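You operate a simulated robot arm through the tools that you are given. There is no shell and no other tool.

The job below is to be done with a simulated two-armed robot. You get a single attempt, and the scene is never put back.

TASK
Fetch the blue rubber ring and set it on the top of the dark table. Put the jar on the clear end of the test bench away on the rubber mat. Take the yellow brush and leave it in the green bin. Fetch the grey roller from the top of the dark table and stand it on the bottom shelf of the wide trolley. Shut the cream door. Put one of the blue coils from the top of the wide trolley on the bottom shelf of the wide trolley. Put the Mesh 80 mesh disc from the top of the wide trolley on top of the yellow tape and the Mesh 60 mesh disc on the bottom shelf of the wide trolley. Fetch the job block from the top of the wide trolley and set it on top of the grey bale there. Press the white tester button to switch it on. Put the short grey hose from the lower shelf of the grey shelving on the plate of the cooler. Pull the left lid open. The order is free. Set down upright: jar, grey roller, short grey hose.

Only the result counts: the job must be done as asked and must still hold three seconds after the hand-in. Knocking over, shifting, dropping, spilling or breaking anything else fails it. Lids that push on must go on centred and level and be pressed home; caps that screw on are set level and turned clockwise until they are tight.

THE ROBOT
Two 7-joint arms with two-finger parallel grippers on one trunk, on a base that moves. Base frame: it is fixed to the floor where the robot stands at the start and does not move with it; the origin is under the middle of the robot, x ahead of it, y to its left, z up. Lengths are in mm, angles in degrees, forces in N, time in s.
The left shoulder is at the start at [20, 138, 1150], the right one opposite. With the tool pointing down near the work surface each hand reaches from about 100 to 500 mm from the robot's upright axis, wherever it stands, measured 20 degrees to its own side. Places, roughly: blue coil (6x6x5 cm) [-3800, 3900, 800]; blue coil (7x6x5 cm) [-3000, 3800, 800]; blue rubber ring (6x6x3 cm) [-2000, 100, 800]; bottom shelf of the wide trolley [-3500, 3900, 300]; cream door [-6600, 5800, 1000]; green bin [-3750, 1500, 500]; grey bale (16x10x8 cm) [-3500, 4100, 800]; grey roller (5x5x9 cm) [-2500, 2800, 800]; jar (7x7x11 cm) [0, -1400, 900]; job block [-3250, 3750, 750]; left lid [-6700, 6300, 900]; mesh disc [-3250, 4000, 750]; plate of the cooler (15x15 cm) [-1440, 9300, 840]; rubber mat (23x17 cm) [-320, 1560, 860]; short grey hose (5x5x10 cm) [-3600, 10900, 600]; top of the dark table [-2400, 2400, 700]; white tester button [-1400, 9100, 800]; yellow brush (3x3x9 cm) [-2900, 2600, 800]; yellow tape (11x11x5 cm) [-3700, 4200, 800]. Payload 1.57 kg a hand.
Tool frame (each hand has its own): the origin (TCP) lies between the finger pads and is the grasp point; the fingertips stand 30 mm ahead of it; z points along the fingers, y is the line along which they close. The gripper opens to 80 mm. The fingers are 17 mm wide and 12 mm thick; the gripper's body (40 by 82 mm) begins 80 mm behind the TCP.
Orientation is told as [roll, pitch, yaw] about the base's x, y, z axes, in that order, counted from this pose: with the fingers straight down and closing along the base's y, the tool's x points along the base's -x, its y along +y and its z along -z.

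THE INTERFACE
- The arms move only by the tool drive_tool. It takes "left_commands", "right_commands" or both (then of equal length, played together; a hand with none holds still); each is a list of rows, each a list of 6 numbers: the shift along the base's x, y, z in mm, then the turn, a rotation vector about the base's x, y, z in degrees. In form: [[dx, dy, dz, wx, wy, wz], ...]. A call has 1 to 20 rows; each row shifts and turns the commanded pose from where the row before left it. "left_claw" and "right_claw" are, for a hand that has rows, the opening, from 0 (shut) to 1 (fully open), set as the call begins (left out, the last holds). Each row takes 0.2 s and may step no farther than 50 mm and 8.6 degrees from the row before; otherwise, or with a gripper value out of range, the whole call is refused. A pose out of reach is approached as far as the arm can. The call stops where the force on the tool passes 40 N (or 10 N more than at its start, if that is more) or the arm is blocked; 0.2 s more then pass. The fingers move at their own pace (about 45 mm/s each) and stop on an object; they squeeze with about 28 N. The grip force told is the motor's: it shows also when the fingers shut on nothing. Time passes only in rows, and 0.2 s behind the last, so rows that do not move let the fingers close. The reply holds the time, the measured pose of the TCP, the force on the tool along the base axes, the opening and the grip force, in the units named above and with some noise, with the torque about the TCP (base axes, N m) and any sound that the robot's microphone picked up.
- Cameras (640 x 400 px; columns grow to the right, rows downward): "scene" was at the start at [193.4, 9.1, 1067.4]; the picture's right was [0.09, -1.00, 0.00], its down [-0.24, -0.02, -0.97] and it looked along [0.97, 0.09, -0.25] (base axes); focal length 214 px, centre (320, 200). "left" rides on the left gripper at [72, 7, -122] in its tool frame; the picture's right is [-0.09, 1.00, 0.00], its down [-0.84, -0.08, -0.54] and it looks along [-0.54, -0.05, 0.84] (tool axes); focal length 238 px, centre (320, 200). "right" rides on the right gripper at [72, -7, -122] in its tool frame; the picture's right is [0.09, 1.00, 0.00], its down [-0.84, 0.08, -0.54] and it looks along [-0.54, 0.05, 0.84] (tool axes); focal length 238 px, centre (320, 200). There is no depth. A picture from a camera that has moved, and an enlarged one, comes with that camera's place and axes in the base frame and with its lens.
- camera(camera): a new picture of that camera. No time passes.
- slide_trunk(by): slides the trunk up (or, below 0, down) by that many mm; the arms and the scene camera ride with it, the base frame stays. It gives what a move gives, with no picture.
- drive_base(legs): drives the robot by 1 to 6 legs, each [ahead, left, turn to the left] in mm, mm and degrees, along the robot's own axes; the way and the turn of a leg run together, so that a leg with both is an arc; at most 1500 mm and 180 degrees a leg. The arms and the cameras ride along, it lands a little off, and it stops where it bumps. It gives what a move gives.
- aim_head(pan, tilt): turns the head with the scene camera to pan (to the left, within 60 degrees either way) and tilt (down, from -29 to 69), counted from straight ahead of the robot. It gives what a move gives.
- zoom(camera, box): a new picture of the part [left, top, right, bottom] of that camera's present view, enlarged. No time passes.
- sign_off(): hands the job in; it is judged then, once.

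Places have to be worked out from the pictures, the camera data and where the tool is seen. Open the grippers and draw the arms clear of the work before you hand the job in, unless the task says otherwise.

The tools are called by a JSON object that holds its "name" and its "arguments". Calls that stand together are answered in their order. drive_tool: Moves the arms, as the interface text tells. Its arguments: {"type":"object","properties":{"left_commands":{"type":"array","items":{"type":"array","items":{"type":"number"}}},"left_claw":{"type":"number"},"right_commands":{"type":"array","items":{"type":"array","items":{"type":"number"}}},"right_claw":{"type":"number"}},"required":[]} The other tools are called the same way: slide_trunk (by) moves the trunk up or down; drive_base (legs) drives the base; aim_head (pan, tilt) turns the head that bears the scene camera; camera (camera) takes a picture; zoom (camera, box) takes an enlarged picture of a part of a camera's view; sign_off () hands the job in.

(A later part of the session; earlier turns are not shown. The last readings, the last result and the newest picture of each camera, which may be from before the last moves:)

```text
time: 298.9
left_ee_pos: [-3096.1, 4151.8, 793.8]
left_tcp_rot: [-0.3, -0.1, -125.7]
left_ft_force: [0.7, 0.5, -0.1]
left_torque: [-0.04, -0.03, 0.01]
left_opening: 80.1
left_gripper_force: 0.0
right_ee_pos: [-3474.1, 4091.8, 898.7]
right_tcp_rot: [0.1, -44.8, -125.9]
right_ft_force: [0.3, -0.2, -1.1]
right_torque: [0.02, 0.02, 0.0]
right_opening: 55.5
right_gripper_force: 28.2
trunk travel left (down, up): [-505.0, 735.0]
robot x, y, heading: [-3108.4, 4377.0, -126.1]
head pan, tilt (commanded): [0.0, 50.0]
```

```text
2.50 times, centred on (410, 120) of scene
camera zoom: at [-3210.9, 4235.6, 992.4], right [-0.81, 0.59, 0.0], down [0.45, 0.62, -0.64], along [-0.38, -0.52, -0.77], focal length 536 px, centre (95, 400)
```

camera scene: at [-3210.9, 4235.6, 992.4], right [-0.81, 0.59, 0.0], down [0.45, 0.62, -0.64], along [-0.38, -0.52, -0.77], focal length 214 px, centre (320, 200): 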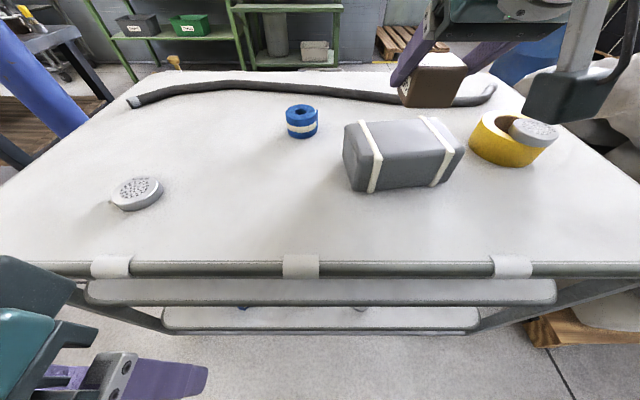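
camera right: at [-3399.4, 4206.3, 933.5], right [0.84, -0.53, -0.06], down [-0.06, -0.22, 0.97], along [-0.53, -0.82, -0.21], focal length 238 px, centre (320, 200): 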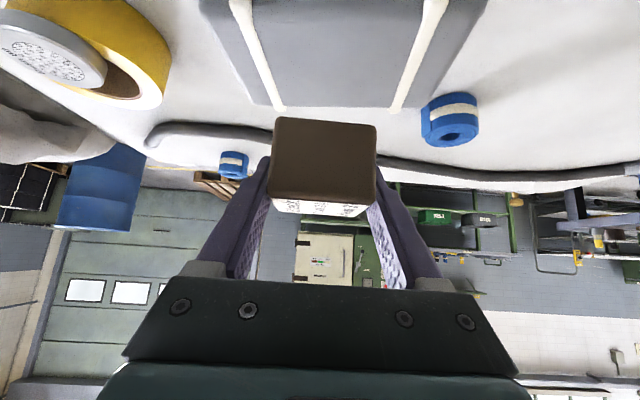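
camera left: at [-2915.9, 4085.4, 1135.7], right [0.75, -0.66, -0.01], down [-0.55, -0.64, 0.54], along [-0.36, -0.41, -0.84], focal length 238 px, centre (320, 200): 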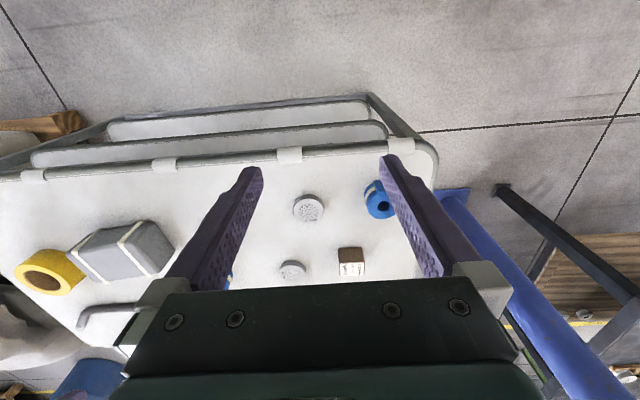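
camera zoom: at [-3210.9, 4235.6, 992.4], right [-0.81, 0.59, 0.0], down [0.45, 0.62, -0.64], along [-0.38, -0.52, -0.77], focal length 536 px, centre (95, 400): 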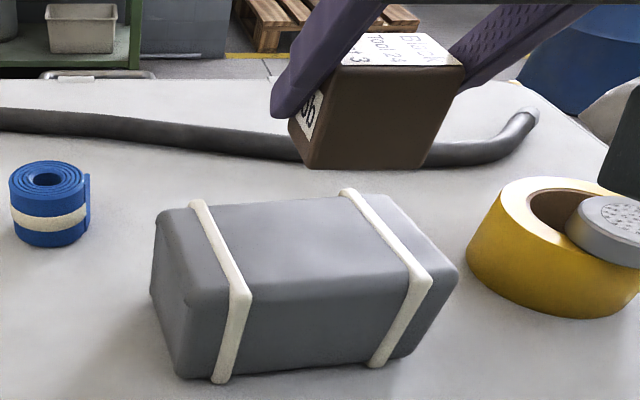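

The bale's top centre is about 20 mm nearer and 14 mm left of the block. I correct, then lower to just above the bale.

{"name": "drive_tool", "arguments": {"right_commands": [[23, 8, 0, 0, 0, 0], [0, 0, -28, 0, 0, 0], [0, 0, 0, 0, 0, 0]]}}

{"name": "zoom", "arguments": {"camera": "scene", "box": [320, 40, 500, 200]}}

{"name": "camera", "arguments": {"camera": "right"}}

```text
time: 299.7
left_ee_pos: [-3095.2, 4151.4, 792.6]
left_tcp_rot: [-0.4, -0.1, -125.7]
left_ft_force: [-0.6, -0.4, -0.4]
left_torque: [0.03, -0.01, 0.03]
left_opening: 80.1
left_gripper_force: 0.1
right_ee_pos: [-3452.6, 4099.7, 872.7]
right_tcp_rot: [0.2, -44.9, -126.1]
right_ft_force: [0.5, -0.2, -0.5]
right_torque: [-0.02, 0.03, 0.01]
right_opening: 55.4
right_gripper_force: 28.0
trunk travel left (down, up): [-505.0, 735.0]
robot x, y, heading: [-3107.8, 4376.3, -125.6]
head pan, tilt (commanded): [0.0, 50.0]
```

```text
2.50 times, centred on (410, 120) of scene
camera zoom: at [-3210.8, 4235.4, 992.4], right [-0.81, 0.59, 0.0], down [0.45, 0.62, -0.64], along [-0.38, -0.52, -0.77], focal length 536 px, centre (95, 400)
```

zoom: 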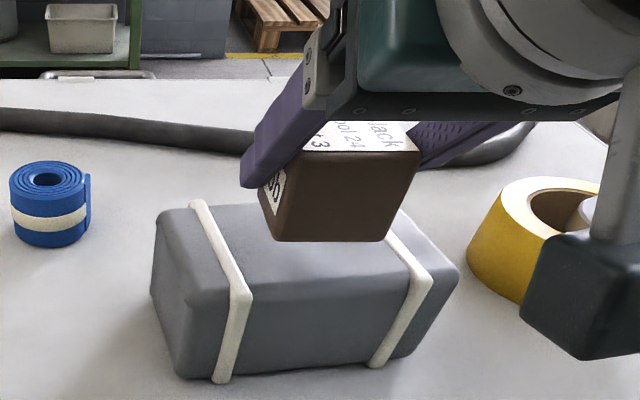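

```text
taken
camera right: at [-3377.0, 4214.0, 906.8], right [0.84, -0.53, -0.06], down [-0.06, -0.22, 0.97], along [-0.53, -0.82, -0.21], focal length 238 px, centre (320, 200)
```

right: 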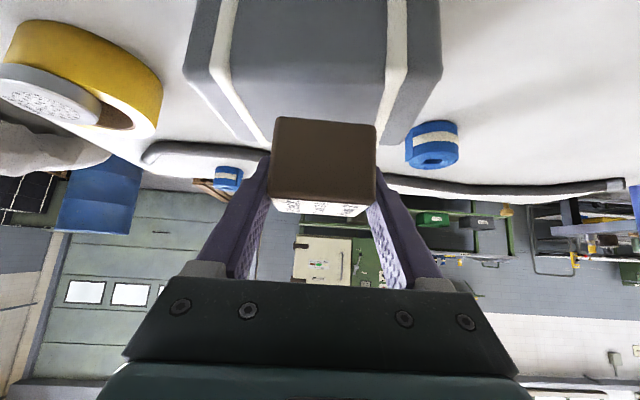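

The block hovers centred between the straps. I lower it step by step to contact.

{"name": "drive_tool", "arguments": {"right_commands": [[0, 0, -8, 0, 0, 0], [0, 0, -4, 0, 0, 0], [0, 0, 0, 0, 0, 0]]}}

{"name": "drive_tool", "arguments": {"right_commands": [[0, 0, -2, 0, 0, 0], [0, 0, -1.5, 0, 0, 0], [0, 0, 0, 0, 0, 0]]}}

```text
time: 300.5
left_ee_pos: [-3095.4, 4151.1, 793.1]
left_tcp_rot: [-0.4, -0.1, -125.6]
left_ft_force: [0.4, 0.7, 0.2]
left_torque: [0.01, 0.01, 0.0]
left_opening: 79.9
left_gripper_force: 0.0
right_ee_pos: [-3453.0, 4098.7, 858.0]
right_tcp_rot: [0.0, -45.0, -126.1]
right_ft_force: [1.0, -0.2, -0.5]
right_torque: [0.03, 0.02, 0.03]
right_opening: 55.4
right_gripper_force: 28.1
trunk travel left (down, up): [-505.0, 735.0]
robot x, y, heading: [-3106.8, 4378.2, -126.2]
head pan, tilt (commanded): [0.0, 50.0]
```

```text
time: 301.3
left_ee_pos: [-3095.2, 4150.4, 793.6]
left_tcp_rot: [-0.4, -0.1, -125.7]
left_ft_force: [0.0, 0.3, 0.0]
left_torque: [-0.01, -0.02, 0.06]
left_opening: 80.0
left_gripper_force: 0.1
right_ee_pos: [-3452.4, 4100.0, 854.6]
right_tcp_rot: [0.0, -44.9, -126.1]
right_ft_force: [-0.6, 0.3, -2.1]
right_torque: [0.02, -0.02, -0.02]
right_opening: 55.6
right_gripper_force: 27.9
trunk travel left (down, up): [-505.0, 735.0]
robot x, y, heading: [-3106.1, 4378.6, -126.0]
head pan, tilt (commanded): [0.0, 50.0]
```

{"name": "drive_tool", "arguments": {"right_commands": [[0, 0, -1.5, 0, 0, 0], [0, 0, -1, 0, 0, 0], [0, 0, 0, 0, 0, 0]]}}

```text
time: 302.1
left_ee_pos: [-3096.2, 4150.9, 793.1]
left_tcp_rot: [-0.4, -0.2, -125.7]
left_ft_force: [-0.3, 0.8, -0.1]
left_torque: [0.02, -0.03, 0.0]
left_opening: 79.7
left_gripper_force: 0.0
right_ee_pos: [-3451.1, 4098.8, 851.9]
right_tcp_rot: [-0.1, -44.9, -126.1]
right_ft_force: [-0.8, 0.3, -0.8]
right_torque: [0.0, -0.02, -0.03]
right_opening: 55.7
right_gripper_force: 28.0
trunk travel left (down, up): [-505.0, 735.0]
robot x, y, heading: [-3107.4, 4380.2, -126.0]
head pan, tilt (commanded): [0.0, 50.0]
```

{"name": "drive_tool", "arguments": {"right_commands": [[0, 0, -1.5, 0, 0, 0], [0, 0, -1, 0, 0, 0], [0, 0, 0, 0, 0, 0]]}}

{"name": "zoom", "arguments": {"camera": "scene", "box": [320, 40, 500, 200]}}

```text
time: 302.9
left_ee_pos: [-3095.5, 4151.2, 793.3]
left_tcp_rot: [-0.4, -0.1, -125.8]
left_ft_force: [-0.2, -0.3, -0.8]
left_torque: [0.02, 0.02, 0.06]
left_opening: 80.1
left_gripper_force: 0.0
right_ee_pos: [-3453.3, 4100.8, 850.6]
right_tcp_rot: [0.0, -44.9, -126.1]
right_ft_force: [0.3, -0.4, -1.5]
right_torque: [0.02, 0.01, -0.01]
right_opening: 55.5
right_gripper_force: 27.9
trunk travel left (down, up): [-505.0, 735.0]
robot x, y, heading: [-3110.7, 4379.1, -125.8]
head pan, tilt (commanded): [0.0, 50.0]
```

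```text
2.50 times, centred on (410, 120) of scene
camera zoom: at [-3210.8, 4235.5, 992.4], right [-0.81, 0.59, 0.0], down [0.45, 0.62, -0.64], along [-0.38, -0.52, -0.77], focal length 536 px, centre (95, 400)
```

zoom: 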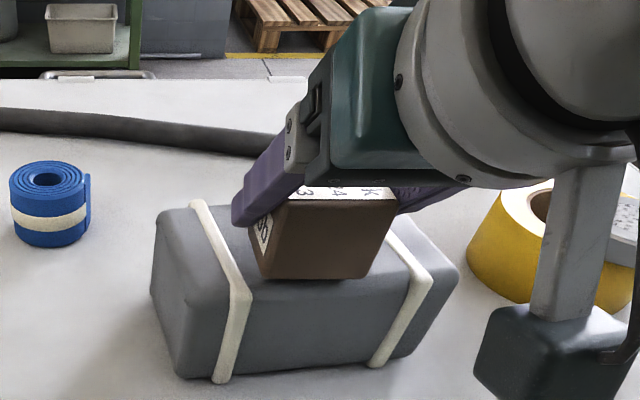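

Still slightly above. I continue in 1 mm steps.

{"name": "drive_tool", "arguments": {"right_commands": [[-2, -3, -1, 0, 0, 0], [0, 0, -1, 0, 0, 0], [0, 0, 0, 0, 0, 0]]}}

{"name": "drive_tool", "arguments": {"right_commands": [[0, 0, -1, 0, 0, 0], [0, 0, -1, 0, 0, 0], [0, 0, 0, 0, 0, 0]]}}

```text
time: 303.7
left_ee_pos: [-3095.1, 4150.3, 794.0]
left_tcp_rot: [-0.4, -0.1, -125.8]
left_ft_force: [0.2, 0.8, -0.9]
left_torque: [0.02, 0.0, -0.02]
left_opening: 80.0
left_gripper_force: 0.0
right_ee_pos: [-3454.4, 4097.1, 848.1]
right_tcp_rot: [0.0, -44.9, -126.0]
right_ft_force: [-0.1, -0.4, -0.7]
right_torque: [0.03, 0.0, 0.02]
right_opening: 55.6
right_gripper_force: 28.1
trunk travel left (down, up): [-505.0, 735.0]
robot x, y, heading: [-3107.6, 4381.4, -126.0]
head pan, tilt (commanded): [0.0, 50.0]
```

```text
time: 304.5
left_ee_pos: [-3095.4, 4152.5, 793.6]
left_tcp_rot: [-0.4, -0.2, -125.7]
left_ft_force: [-0.5, -0.4, 0.1]
left_torque: [0.0, -0.03, 0.07]
left_opening: 79.9
left_gripper_force: 0.0
right_ee_pos: [-3453.1, 4097.4, 845.9]
right_tcp_rot: [-0.1, -44.8, -126.1]
right_ft_force: [0.1, 0.2, -1.3]
right_torque: [0.04, -0.01, 0.0]
right_opening: 55.3
right_gripper_force: 27.7
trunk travel left (down, up): [-505.0, 735.0]
robot x, y, heading: [-3106.4, 4380.9, -126.2]
head pan, tilt (commanded): [0.0, 50.0]
```

{"name": "drive_tool", "arguments": {"right_commands": [[0, 0, -1.5, 0, 0, 0], [0, 0, -1, 0, 0, 0], [0, 0, 0, 0, 0, 0]]}}

{"name": "zoom", "arguments": {"camera": "scene", "box": [370, 90, 450, 160]}}

```text
time: 305.3
left_ee_pos: [-3095.1, 4152.4, 793.4]
left_tcp_rot: [-0.4, -0.1, -125.8]
left_ft_force: [-0.2, -1.0, -0.2]
left_torque: [-0.02, 0.0, -0.02]
left_opening: 80.1
left_gripper_force: 0.0
right_ee_pos: [-3453.0, 4096.2, 843.9]
right_tcp_rot: [0.0, -44.8, -126.1]
right_ft_force: [0.2, 1.7, 1.9]
right_torque: [0.03, 0.03, -0.03]
right_opening: 55.7
right_gripper_force: 28.2
trunk travel left (down, up): [-505.0, 735.0]
robot x, y, heading: [-3107.0, 4375.8, -126.0]
head pan, tilt (commanded): [0.0, 50.0]
```

```text
5.71 times, centred on (410, 125) of scene
camera zoom: at [-3210.8, 4235.6, 992.4], right [-0.81, 0.59, 0.0], down [0.45, 0.62, -0.64], along [-0.38, -0.52, -0.77], focal length 1226 px, centre (-194, 629)
```

zoom: 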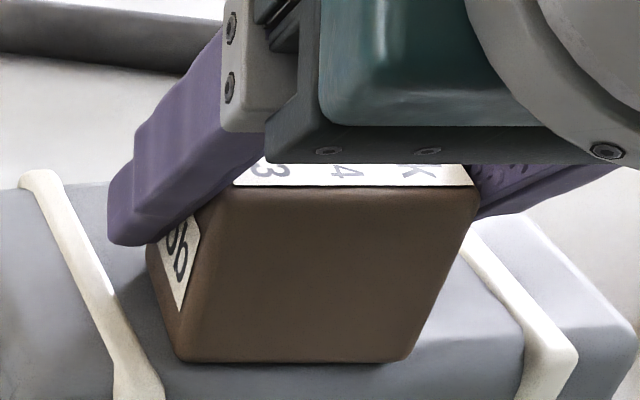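

Light contact appears. I press 0.7 mm more, then release and retreat.

{"name": "drive_tool", "arguments": {"right_commands": [[0, 0, -0.7, 0, 0, 0], [0, 0, 0, 0, 0, 0]]}}

{"name": "drive_tool", "arguments": {"right_commands": [[0, 0, 0, 0, 0, 0], [0, 0, 0, 0, 0, 0], [0, 0, 0, 0, 0, 0], [0, 0, 0, 0, 0, 0], [5, 7, 9, 0, 0, 0], [10, 14, 18, 0, 0, 0], [15, 20, 25, 0, 0, 0], [0, 0, 0, 0, 0, 0]], "right_claw": 1}}

{"name": "zoom", "arguments": {"camera": "scene", "box": [320, 40, 500, 200]}}

```text
time: 305.9
left_ee_pos: [-3095.8, 4151.6, 795.1]
left_tcp_rot: [-0.4, -0.1, -125.9]
left_ft_force: [-0.4, -0.5, 0.6]
left_torque: [-0.02, 0.01, -0.03]
left_opening: 80.1
left_gripper_force: 0.1
right_ee_pos: [-3452.9, 4095.9, 844.0]
right_tcp_rot: [-0.1, -45.0, -126.1]
right_ft_force: [2.0, 2.8, 10.2]
right_torque: [0.33, -0.16, -0.04]
right_opening: 55.3
right_gripper_force: 27.4
trunk travel left (down, up): [-505.0, 735.0]
robot x, y, heading: [-3109.3, 4374.2, -125.9]
head pan, tilt (commanded): [0.0, 50.0]
```

```text
time: 307.7
left_ee_pos: [-3095.3, 4151.6, 793.3]
left_tcp_rot: [-0.4, -0.1, -125.7]
left_ft_force: [-0.5, 0.2, 0.2]
left_torque: [-0.01, -0.01, -0.01]
left_opening: 80.1
left_gripper_force: 0.1
right_ee_pos: [-3422.9, 4136.6, 896.0]
right_tcp_rot: [0.0, -44.9, -125.9]
right_ft_force: [-1.0, -0.2, 0.2]
right_torque: [0.01, -0.04, 0.04]
right_opening: 80.0
right_gripper_force: 0.0
trunk travel left (down, up): [-505.0, 735.0]
robot x, y, heading: [-3108.3, 4378.3, -125.9]
head pan, tilt (commanded): [0.0, 50.0]
```

```text
2.50 times, centred on (410, 120) of scene
camera zoom: at [-3210.9, 4235.4, 992.4], right [-0.81, 0.59, 0.0], down [0.45, 0.62, -0.64], along [-0.38, -0.52, -0.77], focal length 536 px, centre (95, 400)
```

zoom: 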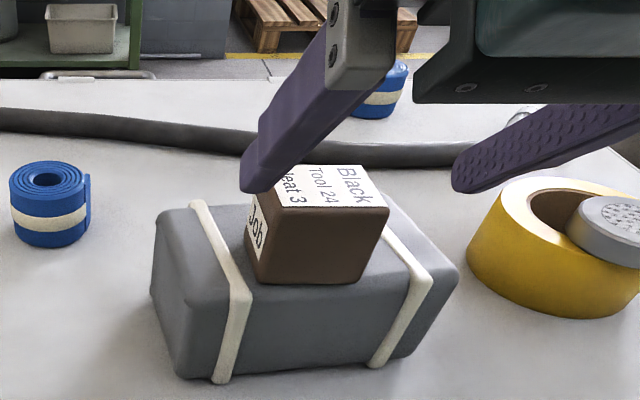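

The job block rests on the bale. Next is the yellow brush; I drive around the dark table's other end into the aisle, first backing off and going left along the lane.

{"name": "drive_base", "arguments": {"legs": [[-180, 0, 0], [0, 1370, 0], [0, 1370, 0]]}}

{"name": "aim_head", "arguments": {"pan": 0, "tilt": 25}}

{"name": "camera", "arguments": {"camera": "scene"}}

```text
time: 322.0
left_ee_pos: [-760.8, 2730.6, 792.5]
left_tcp_rot: [-0.4, -0.1, -124.7]
left_ft_force: [-0.7, -0.8, -0.6]
left_torque: [0.03, -0.04, -0.01]
left_opening: 80.2
left_gripper_force: 0.1
right_ee_pos: [-1090.0, 2710.0, 894.4]
right_tcp_rot: [0.0, -44.9, -125.0]
right_ft_force: [-1.0, -0.6, -0.5]
right_torque: [0.03, 0.01, 0.01]
right_opening: 80.2
right_gripper_force: 0.2
trunk travel left (down, up): [-505.0, 735.0]
robot x, y, heading: [-777.1, 2959.9, -124.8]
head pan, tilt (commanded): [0.0, 50.0]
```

```text
time: 322.9
left_ee_pos: [-761.5, 2730.6, 794.2]
left_tcp_rot: [-0.4, -0.1, -124.7]
left_ft_force: [-0.1, 0.3, 0.2]
left_torque: [-0.02, 0.0, 0.03]
left_opening: 80.0
left_gripper_force: 0.1
right_ee_pos: [-1089.8, 2709.3, 896.0]
right_tcp_rot: [0.0, -44.9, -124.9]
right_ft_force: [-0.9, 0.7, -0.5]
right_torque: [0.01, 0.02, -0.02]
right_opening: 80.0
right_gripper_force: 0.1
trunk travel left (down, up): [-505.0, 735.0]
robot x, y, heading: [-778.6, 2954.3, -124.6]
head pan, tilt (commanded): [0.0, 25.0]
```

```text
taken
camera scene: at [-887.8, 2799.7, 1029.8], right [-0.82, 0.57, 0.0], down [0.24, 0.35, -0.91], along [-0.52, -0.74, -0.42], focal length 214 px, centre (320, 200)
```

scene: 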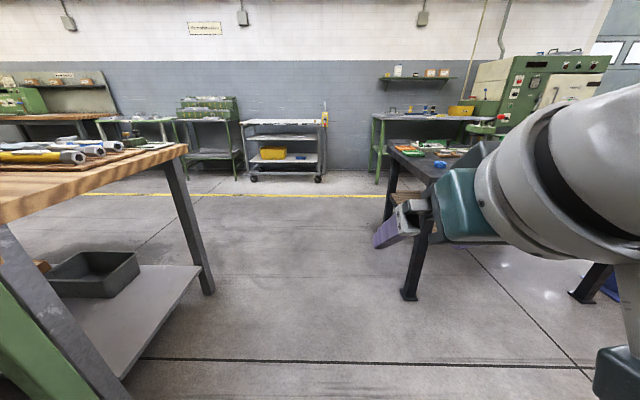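

The gap between benches is clear straight ahead. I drive through to the aisle, turn to face down the aisle, and look.

{"name": "drive_base", "arguments": {"legs": [[1100, 0, 0], [1080, 0, 0], [0, 0, -90]]}}

{"name": "aim_head", "arguments": {"pan": 0, "tilt": 20}}

{"name": "camera", "arguments": {"camera": "scene"}}

```text
time: 337.6
left_ee_pos: [-2260.5, 1149.4, 793.3]
left_tcp_rot: [-0.4, -0.1, 144.5]
left_ft_force: [-0.4, -0.3, -0.1]
left_torque: [-0.01, -0.01, 0.01]
left_opening: 79.9
left_gripper_force: 0.0
right_ee_pos: [-2277.4, 1476.9, 896.1]
right_tcp_rot: [-0.1, -44.8, 144.2]
right_ft_force: [0.3, 0.3, -0.2]
right_torque: [0.01, -0.01, 0.0]
right_opening: 79.9
right_gripper_force: 0.0
trunk travel left (down, up): [-505.0, 735.0]
robot x, y, heading: [-2038.1, 1162.8, 144.3]
head pan, tilt (commanded): [0.0, 25.0]
```

```text
time: 338.3
left_ee_pos: [-2261.6, 1148.0, 793.4]
left_tcp_rot: [-0.5, -0.1, 144.6]
left_ft_force: [-0.1, 0.0, -0.1]
left_torque: [-0.01, -0.02, -0.03]
left_opening: 80.0
left_gripper_force: 0.0
right_ee_pos: [-2277.5, 1476.7, 894.5]
right_tcp_rot: [0.0, -44.9, 144.1]
right_ft_force: [0.9, 0.8, -0.1]
right_torque: [0.03, 0.04, 0.03]
right_opening: 80.0
right_gripper_force: 0.1
trunk travel left (down, up): [-505.0, 735.0]
robot x, y, heading: [-2035.4, 1161.6, 144.3]
head pan, tilt (commanded): [0.0, 20.0]
```

```text
taken
camera scene: at [-2191.0, 1274.9, 1037.9], right [0.58, 0.81, 0.0], down [0.28, -0.2, -0.94], along [-0.76, 0.55, -0.34], focal length 214 px, centre (320, 200)
```

scene: 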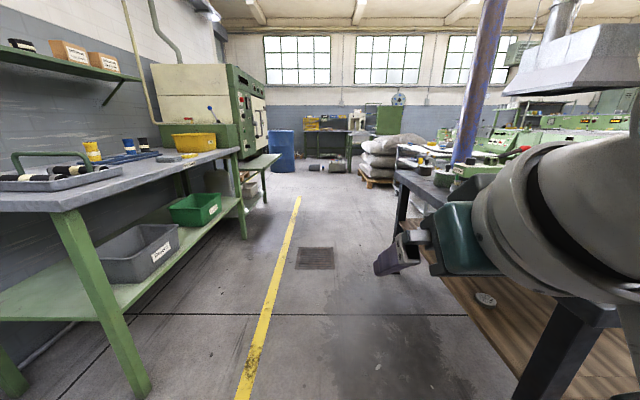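

The aisle is clear; the green "Cured" bin is on the left bench's lower shelf. I drive down the aisle past the dark table and turn around to face its far end.

{"name": "drive_base", "arguments": {"legs": [[1060, 0, 0], [1060, 0, 0], [0, 0, 180]]}}

{"name": "aim_head", "arguments": {"pan": 20, "tilt": 25}}

{"name": "camera", "arguments": {"camera": "scene"}}

```text
time: 356.1
left_ee_pos: [-3519.2, 2413.3, 793.5]
left_tcp_rot: [-0.4, -0.1, -34.7]
left_ft_force: [-0.8, -0.3, 0.6]
left_torque: [-0.02, -0.01, 0.03]
left_opening: 80.1
left_gripper_force: 0.1
right_ee_pos: [-3499.7, 2084.4, 895.3]
right_tcp_rot: [0.0, -44.8, -35.2]
right_ft_force: [-0.2, 1.4, -0.5]
right_torque: [0.02, 0.01, 0.02]
right_opening: 79.9
right_gripper_force: 0.1
trunk travel left (down, up): [-505.0, 735.0]
robot x, y, heading: [-3745.0, 2397.5, -35.0]
head pan, tilt (commanded): [0.0, 20.0]
```

```text
time: 356.9
left_ee_pos: [-3519.6, 2412.1, 792.9]
left_tcp_rot: [-0.4, -0.1, -34.9]
left_ft_force: [-0.7, -0.2, 0.7]
left_torque: [0.03, -0.02, 0.0]
left_opening: 80.0
left_gripper_force: 0.1
right_ee_pos: [-3498.9, 2084.9, 895.2]
right_tcp_rot: [0.1, -44.9, -35.2]
right_ft_force: [0.9, -0.9, 0.3]
right_torque: [-0.01, -0.03, -0.02]
right_opening: 80.0
right_gripper_force: 0.1
trunk travel left (down, up): [-505.0, 735.0]
robot x, y, heading: [-3745.4, 2396.1, -35.3]
head pan, tilt (commanded): [20.0, 25.0]
```

```text
taken
camera scene: at [-3574.0, 2315.4, 1029.9], right [-0.26, -0.97, 0.0], down [-0.41, 0.11, -0.91], along [0.88, -0.24, -0.42], focal length 214 px, centre (320, 200)
```

scene: 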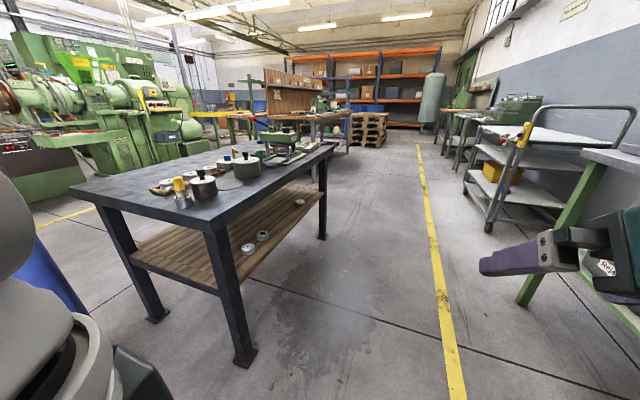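

The brush is visible at the table's near end. I zoom on it.

{"name": "zoom", "arguments": {"camera": "scene", "box": [60, 130, 340, 260]}}

```text
2.29 times, centred on (200, 195) of scene
camera zoom: at [-3574.0, 2315.4, 1029.9], right [-0.26, -0.97, 0.0], down [-0.41, 0.11, -0.91], along [0.88, -0.24, -0.42], focal length 490 px, centre (594, 211)
```

zoom: 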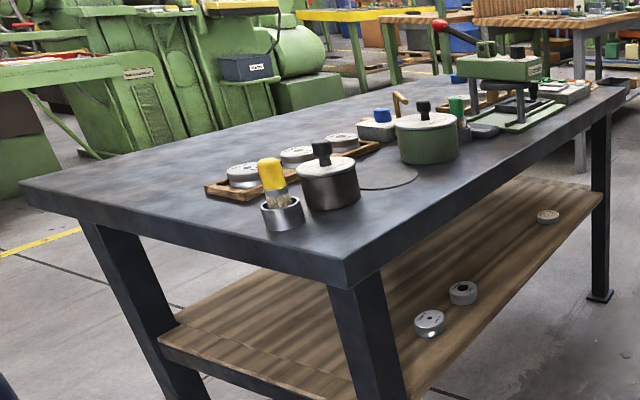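

The brush stands at about [-2908, 2558], 61 mm in from the table's end edge. I raise the trunk 80 mm and drive left 486, then ahead 180, which keeps clear of the column.

{"name": "slide_trunk", "arguments": {"by": 80}}

{"name": "drive_base", "arguments": {"legs": [[0, 486, 0], [150, 0, 0]]}}

{"name": "aim_head", "arguments": {"pan": 10, "tilt": 45}}

{"name": "camera", "arguments": {"camera": "scene"}}

{"name": "camera", "arguments": {"camera": "left"}}

```text
time: 358.1
left_ee_pos: [-3518.6, 2411.8, 874.1]
left_tcp_rot: [-0.4, -0.2, -34.8]
left_ft_force: [-0.6, 0.5, -0.8]
left_torque: [-0.01, 0.02, 0.0]
left_opening: 79.8
left_gripper_force: 0.1
right_ee_pos: [-3499.9, 2083.7, 975.1]
right_tcp_rot: [0.1, -44.8, -35.3]
right_ft_force: [-0.2, 0.3, 0.0]
right_torque: [0.0, -0.02, 0.02]
right_opening: 80.3
right_gripper_force: 0.1
trunk travel left (down, up): [-585.0, 655.0]
robot x, y, heading: [-3744.8, 2398.3, -35.0]
head pan, tilt (commanded): [20.0, 25.0]
```

```text
time: 361.9
left_ee_pos: [-3116.3, 2730.9, 872.5]
left_tcp_rot: [-0.4, -0.1, -34.4]
left_ft_force: [-0.3, -0.7, 0.0]
left_torque: [-0.02, 0.0, 0.01]
left_opening: 79.8
left_gripper_force: 0.0
right_ee_pos: [-3096.2, 2401.3, 976.0]
right_tcp_rot: [0.0, -44.8, -34.6]
right_ft_force: [0.0, 0.0, 0.0]
right_torque: [-0.02, 0.0, -0.01]
right_opening: 79.8
right_gripper_force: 0.1
trunk travel left (down, up): [-585.0, 655.0]
robot x, y, heading: [-3345.4, 2713.4, -34.4]
head pan, tilt (commanded): [20.0, 25.0]
```

```text
time: 362.8
left_ee_pos: [-3117.4, 2730.1, 874.1]
left_tcp_rot: [-0.4, -0.2, -34.4]
left_ft_force: [0.0, -0.4, 0.0]
left_torque: [-0.01, 0.0, -0.02]
left_opening: 80.0
left_gripper_force: 0.2
right_ee_pos: [-3096.5, 2403.0, 975.9]
right_tcp_rot: [0.0, -44.9, -34.7]
right_ft_force: [-0.4, 0.1, -0.4]
right_torque: [-0.03, 0.01, -0.02]
right_opening: 79.9
right_gripper_force: 0.0
trunk travel left (down, up): [-585.0, 655.0]
robot x, y, heading: [-3342.1, 2711.5, -34.8]
head pan, tilt (commanded): [10.0, 45.0]
```

```text
taken
camera scene: at [-3186.9, 2622.8, 1079.4], right [-0.42, -0.91, 0.0], down [-0.64, 0.29, -0.71], along [0.64, -0.29, -0.71], focal length 214 px, centre (320, 200)
```

scene: 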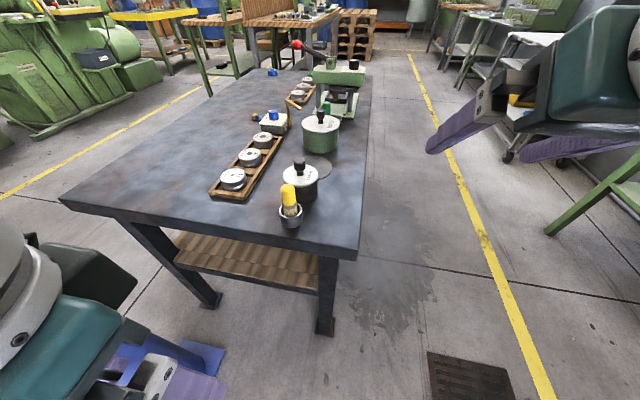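

```text
taken
camera left: at [-3172.7, 2777.3, 994.7], right [0.64, 0.77, -0.01], down [0.65, -0.53, 0.54], along [0.41, -0.35, -0.84], focal length 238 px, centre (320, 200)
```

left: 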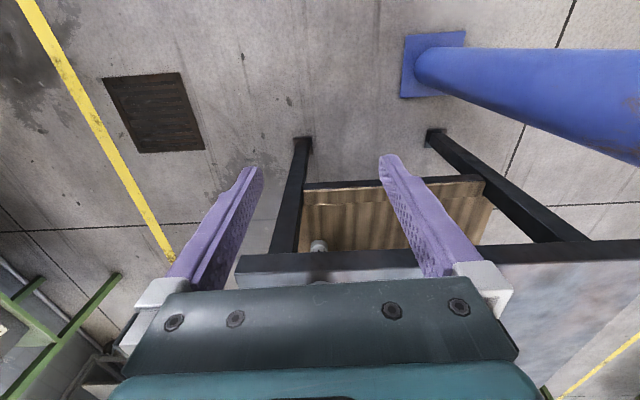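

Brush is at about [-2911, 2561], 440 mm ahead, 122 mm left. I drive 30 mm closer and bring the left hand forward and up, then over the brush.

{"name": "drive_base", "arguments": {"legs": [[30, 0, 0]]}}

{"name": "drive_tool", "arguments": {"left_commands": [[32.8, -22.8, 0, 0, 0, 0], [32.8, -22.8, 0, 0, 0, 0], [32.8, -22.8, 0, 0, 0, 0], [25, -17, 0, 0, 0, 0], [0, 0, 20, 0, 0, 0], [0, 0, 20, 0, 0, 0], [0, 0, 0, 0, 0, 0]], "left_claw": 1}}

{"name": "camera", "arguments": {"camera": "left"}}

{"name": "camera", "arguments": {"camera": "scene"}}

```text
time: 363.6
left_ee_pos: [-3091.5, 2714.6, 873.2]
left_tcp_rot: [-0.4, -0.2, -34.4]
left_ft_force: [-0.2, 0.0, -0.7]
left_torque: [-0.03, 0.02, 0.0]
left_opening: 79.8
left_gripper_force: 0.1
right_ee_pos: [-3069.3, 2385.6, 975.9]
right_tcp_rot: [-0.1, -44.9, -34.7]
right_ft_force: [0.3, -0.1, 1.0]
right_torque: [0.01, -0.01, 0.0]
right_opening: 79.8
right_gripper_force: 0.1
trunk travel left (down, up): [-585.0, 655.0]
robot x, y, heading: [-3321.9, 2695.3, -34.8]
head pan, tilt (commanded): [10.0, 45.0]
```

```text
time: 365.2
left_ee_pos: [-2971.1, 2626.5, 912.4]
left_tcp_rot: [-0.4, 0.0, -34.4]
left_ft_force: [0.6, 0.4, 0.2]
left_torque: [0.03, 0.02, 0.02]
left_opening: 80.1
left_gripper_force: 0.0
right_ee_pos: [-3071.6, 2385.9, 975.3]
right_tcp_rot: [-0.1, -44.9, -34.6]
right_ft_force: [-0.2, -0.8, -0.3]
right_torque: [0.02, -0.01, -0.02]
right_opening: 80.0
right_gripper_force: 0.0
trunk travel left (down, up): [-585.0, 655.0]
robot x, y, heading: [-3317.5, 2696.2, -34.9]
head pan, tilt (commanded): [10.0, 45.0]
```

```text
taken
camera left: at [-3025.3, 2673.5, 1034.5], right [0.64, 0.77, -0.01], down [0.65, -0.53, 0.54], along [0.41, -0.35, -0.84], focal length 238 px, centre (320, 200)
```

left: 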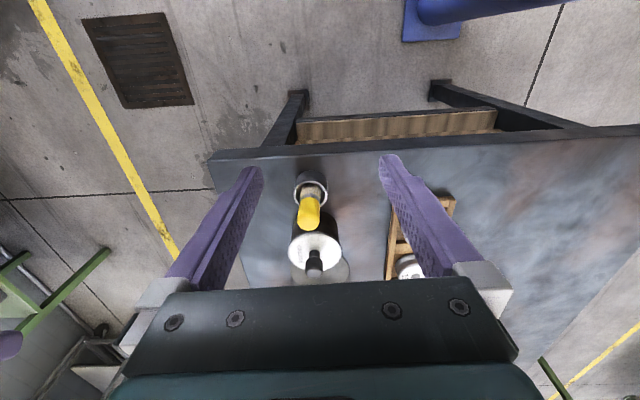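

```text
taken
camera scene: at [-3162.2, 2605.8, 1079.3], right [-0.42, -0.91, 0.0], down [-0.64, 0.29, -0.71], along [0.64, -0.29, -0.71], focal length 214 px, centre (320, 200)
```

scene: 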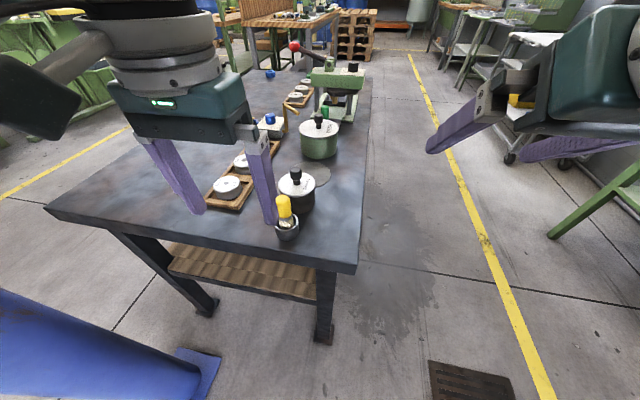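

The brush is at about [-2920, 2570]. I move over it at this height and check alignment.

{"name": "drive_tool", "arguments": {"left_commands": [[25.5, -28.2, 0, 0, 0, 0], [25.5, -28.2, 0, 0, 0, 0], [0, 0, 0, 0, 0, 0]], "left_claw": 1}}

{"name": "camera", "arguments": {"camera": "left"}}

{"name": "zoom", "arguments": {"camera": "scene", "box": [200, 120, 400, 260]}}

```text
time: 366.0
left_ee_pos: [-2917.3, 2569.4, 911.5]
left_tcp_rot: [-0.5, -0.1, -34.5]
left_ft_force: [-0.2, -0.5, -0.1]
left_torque: [0.0, 0.0, 0.0]
left_opening: 79.8
left_gripper_force: 0.1
right_ee_pos: [-3070.8, 2385.5, 976.5]
right_tcp_rot: [0.0, -44.9, -34.7]
right_ft_force: [0.0, -0.8, 0.4]
right_torque: [0.02, -0.02, -0.01]
right_opening: 80.1
right_gripper_force: 0.1
trunk travel left (down, up): [-585.0, 655.0]
robot x, y, heading: [-3324.4, 2694.2, -34.5]
head pan, tilt (commanded): [10.0, 45.0]
```

```text
taken
camera left: at [-2972.9, 2616.1, 1033.6], right [0.64, 0.77, -0.01], down [0.65, -0.53, 0.54], along [0.41, -0.35, -0.84], focal length 238 px, centre (320, 200)
```

left: 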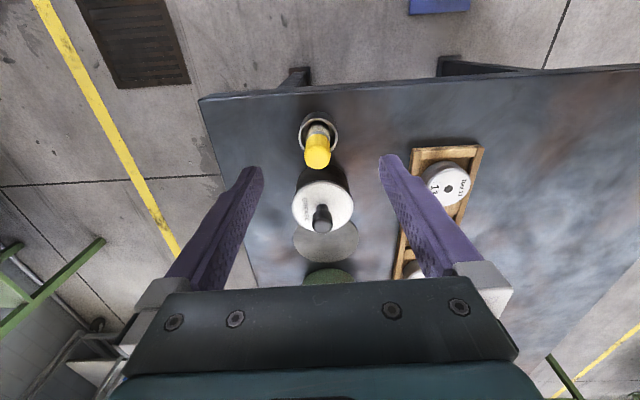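

```text
2.86 times, centred on (300, 190) of scene
camera zoom: at [-3162.2, 2605.8, 1079.3], right [-0.42, -0.91, 0.0], down [-0.64, 0.29, -0.71], along [0.64, -0.29, -0.71], focal length 613 px, centre (377, 229)
```

zoom: 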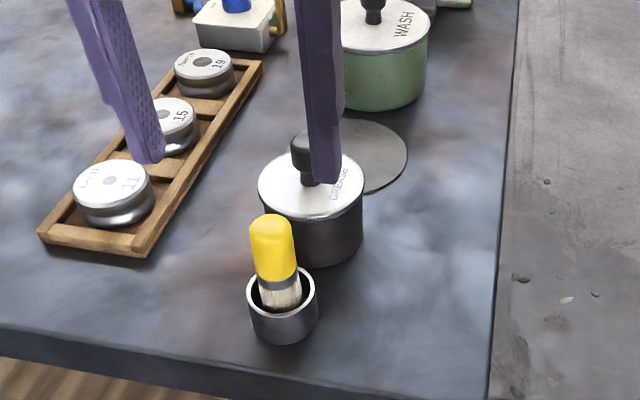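

Aligned within a few millimetres: brush at [-2913, 2561]. I correct and descend to grip the yellow handle just above the cup.

{"name": "drive_tool", "arguments": {"left_commands": [[4, -8, -20, 0, 0, 0], [0, 0, -35, 0, 0, 0], [0, 0, -25, 0, 0, 0], [0, 0, 0, 0, 0, 0]], "left_claw": 1}}

{"name": "camera", "arguments": {"camera": "left"}}

{"name": "zoom", "arguments": {"camera": "scene", "box": [200, 120, 400, 260]}}

```text
time: 367.0
left_ee_pos: [-2915.6, 2563.7, 833.3]
left_tcp_rot: [-0.3, -0.1, -34.5]
left_ft_force: [-0.3, -1.0, -0.6]
left_torque: [0.02, 0.0, 0.02]
left_opening: 79.8
left_gripper_force: 0.0
right_ee_pos: [-3070.7, 2385.5, 975.0]
right_tcp_rot: [0.0, -44.9, -34.7]
right_ft_force: [-0.5, 0.6, 0.1]
right_torque: [-0.03, -0.02, 0.03]
right_opening: 79.9
right_gripper_force: 0.1
trunk travel left (down, up): [-585.0, 655.0]
robot x, y, heading: [-3318.5, 2697.5, -34.8]
head pan, tilt (commanded): [10.0, 45.0]
```

```text
taken
camera left: at [-2970.0, 2610.6, 955.1], right [0.64, 0.77, -0.01], down [0.65, -0.53, 0.54], along [0.41, -0.35, -0.84], focal length 238 px, centre (320, 200)
```

left: 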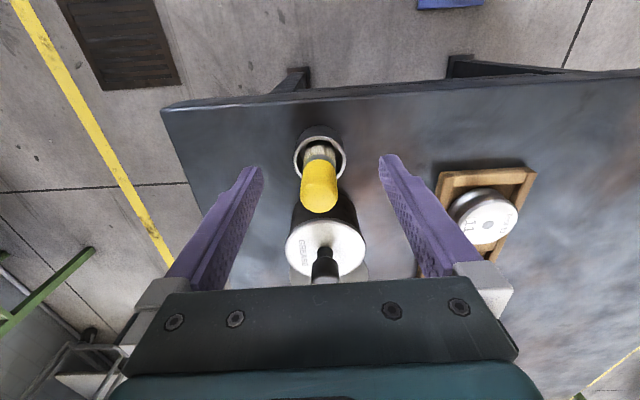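

```text
2.86 times, centred on (300, 190) of scene
camera zoom: at [-3162.2, 2605.8, 1079.3], right [-0.42, -0.91, 0.0], down [-0.64, 0.29, -0.71], along [0.64, -0.29, -0.71], focal length 613 px, centre (377, 229)
```

zoom: 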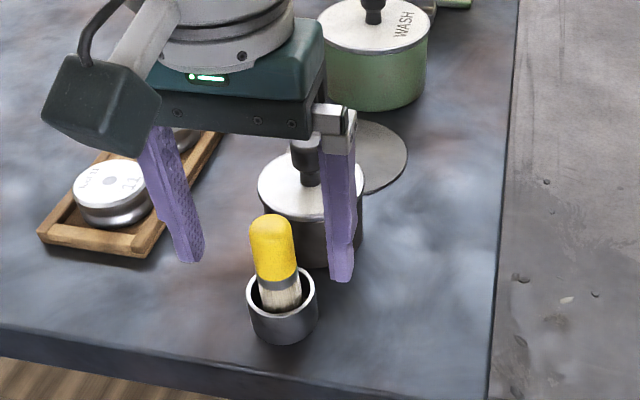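

The handle is exactly at the TCP. I descend 15 mm more and close.

{"name": "drive_tool", "arguments": {"left_commands": [[0, 0, -10, 0, 0, 0], [0, 0, -6, 0, 0, 0], [0, 0, 0, 0, 0, 0]], "left_claw": 1}}

{"name": "drive_tool", "arguments": {"left_commands": [[0, 0, 0, 0, 0, 0], [0, 0, 0, 0, 0, 0], [0, 0, 0, 0, 0, 0], [0, 0, 0, 0, 0, 0], [0, 0, 0, 0, 0, 0]], "left_claw": 0}}

{"name": "camera", "arguments": {"camera": "left"}}

```text
time: 367.8
left_ee_pos: [-2915.1, 2565.1, 818.6]
left_tcp_rot: [-0.4, -0.1, -34.5]
left_ft_force: [-0.5, 0.7, -0.4]
left_torque: [-0.01, -0.02, 0.0]
left_opening: 80.1
left_gripper_force: 0.0
right_ee_pos: [-3069.0, 2386.2, 976.2]
right_tcp_rot: [-0.1, -44.9, -34.7]
right_ft_force: [-0.1, 0.5, 0.4]
right_torque: [-0.01, 0.0, 0.01]
right_opening: 80.1
right_gripper_force: 0.1
trunk travel left (down, up): [-585.0, 655.0]
robot x, y, heading: [-3318.7, 2693.9, -34.7]
head pan, tilt (commanded): [10.0, 45.0]
```

```text
time: 369.0
left_ee_pos: [-2915.4, 2563.4, 817.8]
left_tcp_rot: [-0.4, -0.2, -34.4]
left_ft_force: [-0.5, -0.3, 0.1]
left_torque: [0.0, 0.0, -0.01]
left_opening: 23.9
left_gripper_force: 27.5
right_ee_pos: [-3070.8, 2385.5, 975.1]
right_tcp_rot: [-0.1, -44.9, -34.7]
right_ft_force: [0.2, 0.1, -0.1]
right_torque: [-0.05, 0.01, 0.01]
right_opening: 80.0
right_gripper_force: 0.1
trunk travel left (down, up): [-585.0, 655.0]
robot x, y, heading: [-3321.9, 2695.3, -34.3]
head pan, tilt (commanded): [10.0, 45.0]
```

```text
taken
camera left: at [-2970.1, 2611.4, 939.6], right [0.64, 0.77, -0.01], down [0.65, -0.53, 0.54], along [0.41, -0.35, -0.84], focal length 238 px, centre (320, 200)
```

left: 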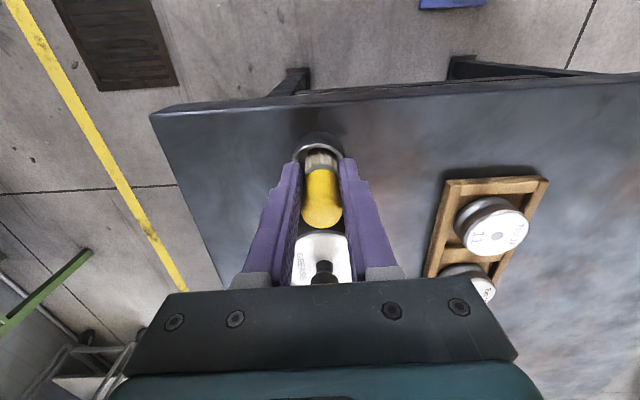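

Gripped (24 mm). I lift straight up and check that only the brush comes out.

{"name": "drive_tool", "arguments": {"left_commands": [[0, 0, 15, 0, 0, 0], [0, 0, 25, 0, 0, 0], [0, 0, 35, 0, 0, 0], [0, 0, 35, 0, 0, 0], [0, 0, 0, 0, 0, 0]]}}

{"name": "camera", "arguments": {"camera": "left"}}

{"name": "camera", "arguments": {"camera": "scene"}}

```text
time: 370.2
left_ee_pos: [-2913.8, 2562.9, 929.4]
left_tcp_rot: [-0.3, -0.1, -34.3]
left_ft_force: [-0.5, 0.8, -0.8]
left_torque: [0.02, 0.01, -0.05]
left_opening: 23.5
left_gripper_force: 28.2
right_ee_pos: [-3071.0, 2385.8, 975.4]
right_tcp_rot: [0.0, -44.9, -34.7]
right_ft_force: [-0.3, 0.3, -0.4]
right_torque: [0.01, 0.0, 0.04]
right_opening: 79.8
right_gripper_force: 0.0
trunk travel left (down, up): [-585.0, 655.0]
robot x, y, heading: [-3320.6, 2697.2, -34.6]
head pan, tilt (commanded): [10.0, 45.0]
```

```text
taken
camera left: at [-2970.1, 2610.1, 1049.5], right [0.64, 0.77, -0.01], down [0.65, -0.53, 0.54], along [0.41, -0.35, -0.84], focal length 238 px, centre (320, 200)
```

left: 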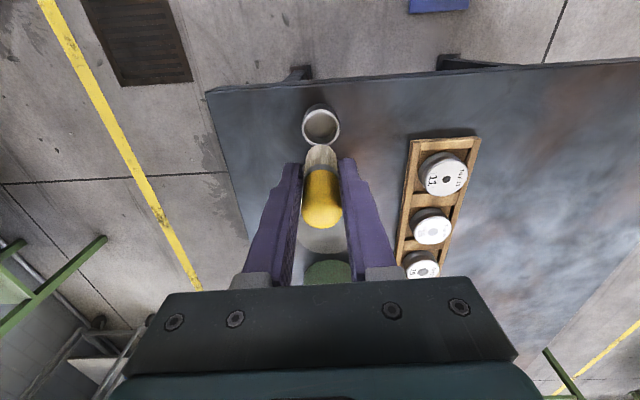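

```text
taken
camera scene: at [-3162.3, 2605.8, 1079.3], right [-0.42, -0.91, 0.0], down [-0.64, 0.29, -0.71], along [0.64, -0.29, -0.71], focal length 214 px, centre (320, 200)
```

scene: 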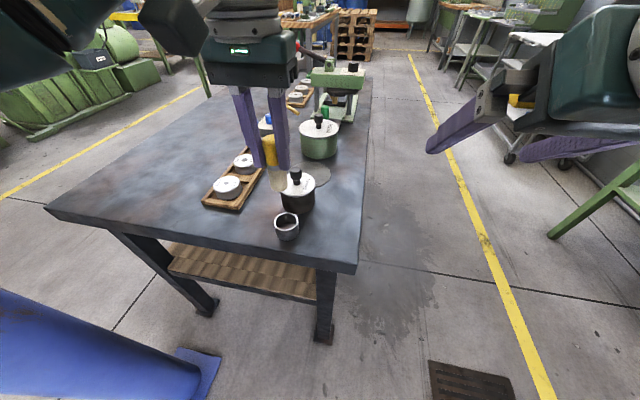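

The brush is out and the cup stayed. I back off, go into the aisle and turn to face the green bench with the "Cured" bin.

{"name": "drive_base", "arguments": {"legs": [[-170, 0, 0], [0, -480, 0], [0, 0, -90], [0, 340, 0]]}}

{"name": "aim_head", "arguments": {"pan": 10, "tilt": 25}}

{"name": "camera", "arguments": {"camera": "scene"}}

```text
time: 379.7
left_ee_pos: [-3587.8, 1803.5, 928.0]
left_tcp_rot: [-0.5, -0.1, -123.9]
left_ft_force: [-0.1, -1.0, -0.3]
left_torque: [0.0, 0.03, 0.01]
left_opening: 23.2
left_gripper_force: 28.2
right_ee_pos: [-3766.3, 1957.1, 975.2]
right_tcp_rot: [0.0, -44.9, -124.1]
right_ft_force: [0.2, -0.3, 0.3]
right_torque: [0.03, 0.03, 0.02]
right_opening: 80.4
right_gripper_force: 0.0
trunk travel left (down, up): [-585.0, 655.0]
robot x, y, heading: [-3458.0, 2207.2, -124.5]
head pan, tilt (commanded): [10.0, 45.0]
```

```text
time: 380.6
left_ee_pos: [-3585.9, 1802.6, 927.8]
left_tcp_rot: [-0.4, -0.1, -123.8]
left_ft_force: [-0.1, -0.3, -1.8]
left_torque: [0.02, -0.03, 0.02]
left_opening: 23.1
left_gripper_force: 28.1
right_ee_pos: [-3763.9, 1957.5, 974.7]
right_tcp_rot: [0.0, -44.9, -124.2]
right_ft_force: [0.8, 0.3, 0.0]
right_torque: [0.03, 0.03, 0.0]
right_opening: 80.2
right_gripper_force: 0.0
trunk travel left (down, up): [-585.0, 655.0]
robot x, y, heading: [-3456.4, 2207.9, -124.3]
head pan, tilt (commanded): [10.0, 25.0]
```

```text
taken
camera scene: at [-3550.3, 2041.6, 1109.8], right [-0.91, 0.41, 0.0], down [0.17, 0.39, -0.91], along [-0.37, -0.83, -0.42], focal length 214 px, centre (320, 200)
```

scene: 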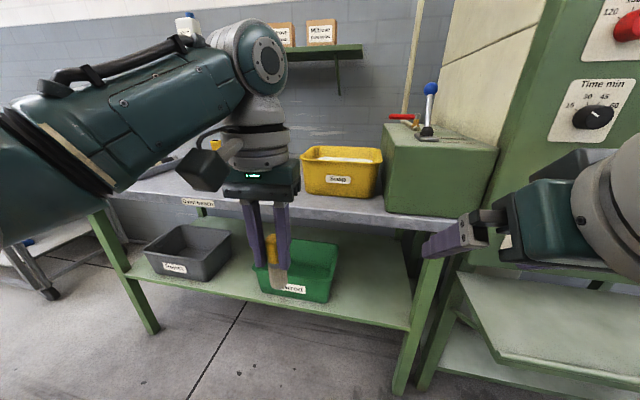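

I take a straight view with a zoom on the green bin.

{"name": "aim_head", "arguments": {"pan": 0, "tilt": 35}}

{"name": "camera", "arguments": {"camera": "scene"}}

{"name": "zoom", "arguments": {"camera": "scene", "box": [140, 120, 380, 270]}}

```text
time: 381.3
left_ee_pos: [-3586.2, 1802.2, 928.3]
left_tcp_rot: [-0.5, -0.1, -124.0]
left_ft_force: [-0.1, -0.5, 0.1]
left_torque: [0.01, -0.01, -0.05]
left_opening: 23.1
left_gripper_force: 28.0
right_ee_pos: [-3765.7, 1957.6, 974.5]
right_tcp_rot: [0.0, -45.0, -124.2]
right_ft_force: [-0.3, 0.2, 0.3]
right_torque: [-0.01, 0.02, 0.01]
right_opening: 80.2
right_gripper_force: 0.2
trunk travel left (down, up): [-585.0, 655.0]
robot x, y, heading: [-3458.1, 2206.7, -124.2]
head pan, tilt (commanded): [0.0, 35.0]
```

```text
taken
camera scene: at [-3562.0, 2052.8, 1094.1], right [-0.83, 0.56, 0.0], down [0.32, 0.47, -0.82], along [-0.46, -0.68, -0.57], focal length 214 px, centre (320, 200)
```

scene: 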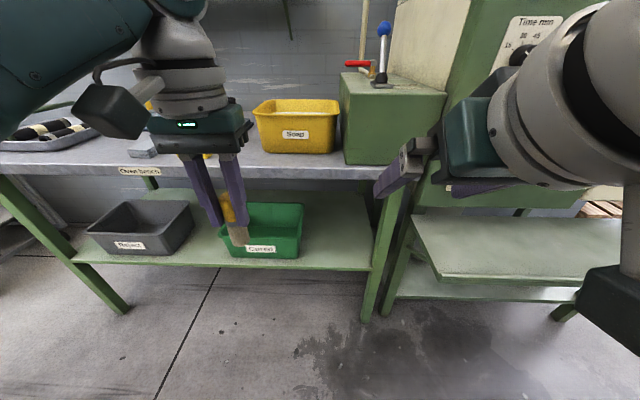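

```text
2.67 times, centred on (260, 195) of scene
camera zoom: at [-3562.0, 2052.8, 1094.1], right [-0.83, 0.56, 0.0], down [0.32, 0.47, -0.82], along [-0.46, -0.68, -0.57], focal length 572 px, centre (480, 213)
```

zoom: 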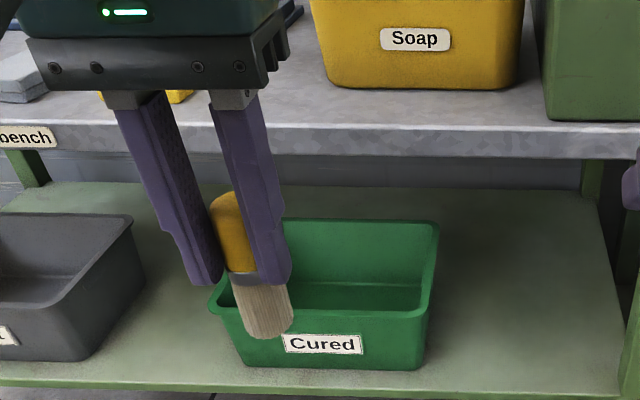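

Bench edge is ~712 mm ahead; the green bin's opening is ~750–940 mm ahead, ~225 mm left, rim z≈540 under the bench top (z≈830). I tilt the left hand 45° forward now, in free space.

{"name": "drive_tool", "arguments": {"left_commands": [[0, 0, 0, -6.22, 4.19, 0], [0, 0, 0, -6.22, 4.19, 0], [0, 0, 0, -6.22, 4.19, 0], [0, 0, 0, -6.22, 4.19, 0], [0, 0, 0, -6.22, 4.19, 0], [0, 0, 0, -6.22, 4.19, 0], [0, 0, 0, 0, 0, 0]]}}

{"name": "camera", "arguments": {"camera": "scene"}}

```text
time: 382.9
left_ee_pos: [-3587.7, 1803.4, 927.9]
left_tcp_rot: [-0.5, -45.3, -123.9]
left_ft_force: [-0.6, -0.1, -1.3]
left_torque: [0.01, -0.03, -0.05]
left_opening: 22.8
left_gripper_force: 28.5
right_ee_pos: [-3766.3, 1957.0, 974.8]
right_tcp_rot: [0.0, -44.9, -124.2]
right_ft_force: [0.0, -0.4, -0.6]
right_torque: [0.01, 0.01, -0.02]
right_opening: 80.0
right_gripper_force: 0.0
trunk travel left (down, up): [-585.0, 655.0]
robot x, y, heading: [-3457.7, 2208.6, -124.0]
head pan, tilt (commanded): [0.0, 35.0]
```

```text
taken
camera scene: at [-3562.1, 2052.8, 1094.1], right [-0.83, 0.56, 0.0], down [0.32, 0.47, -0.82], along [-0.46, -0.68, -0.57], focal length 214 px, centre (320, 200)
```

scene: 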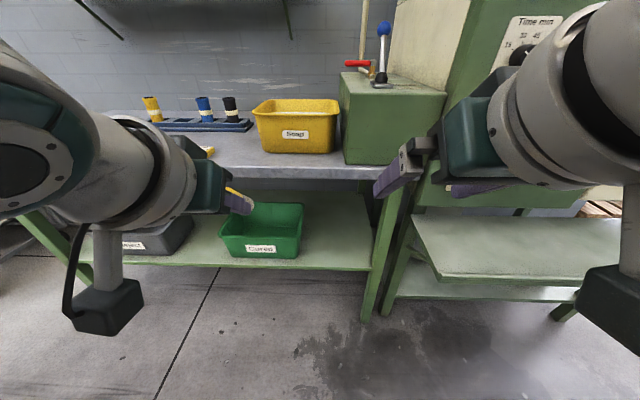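

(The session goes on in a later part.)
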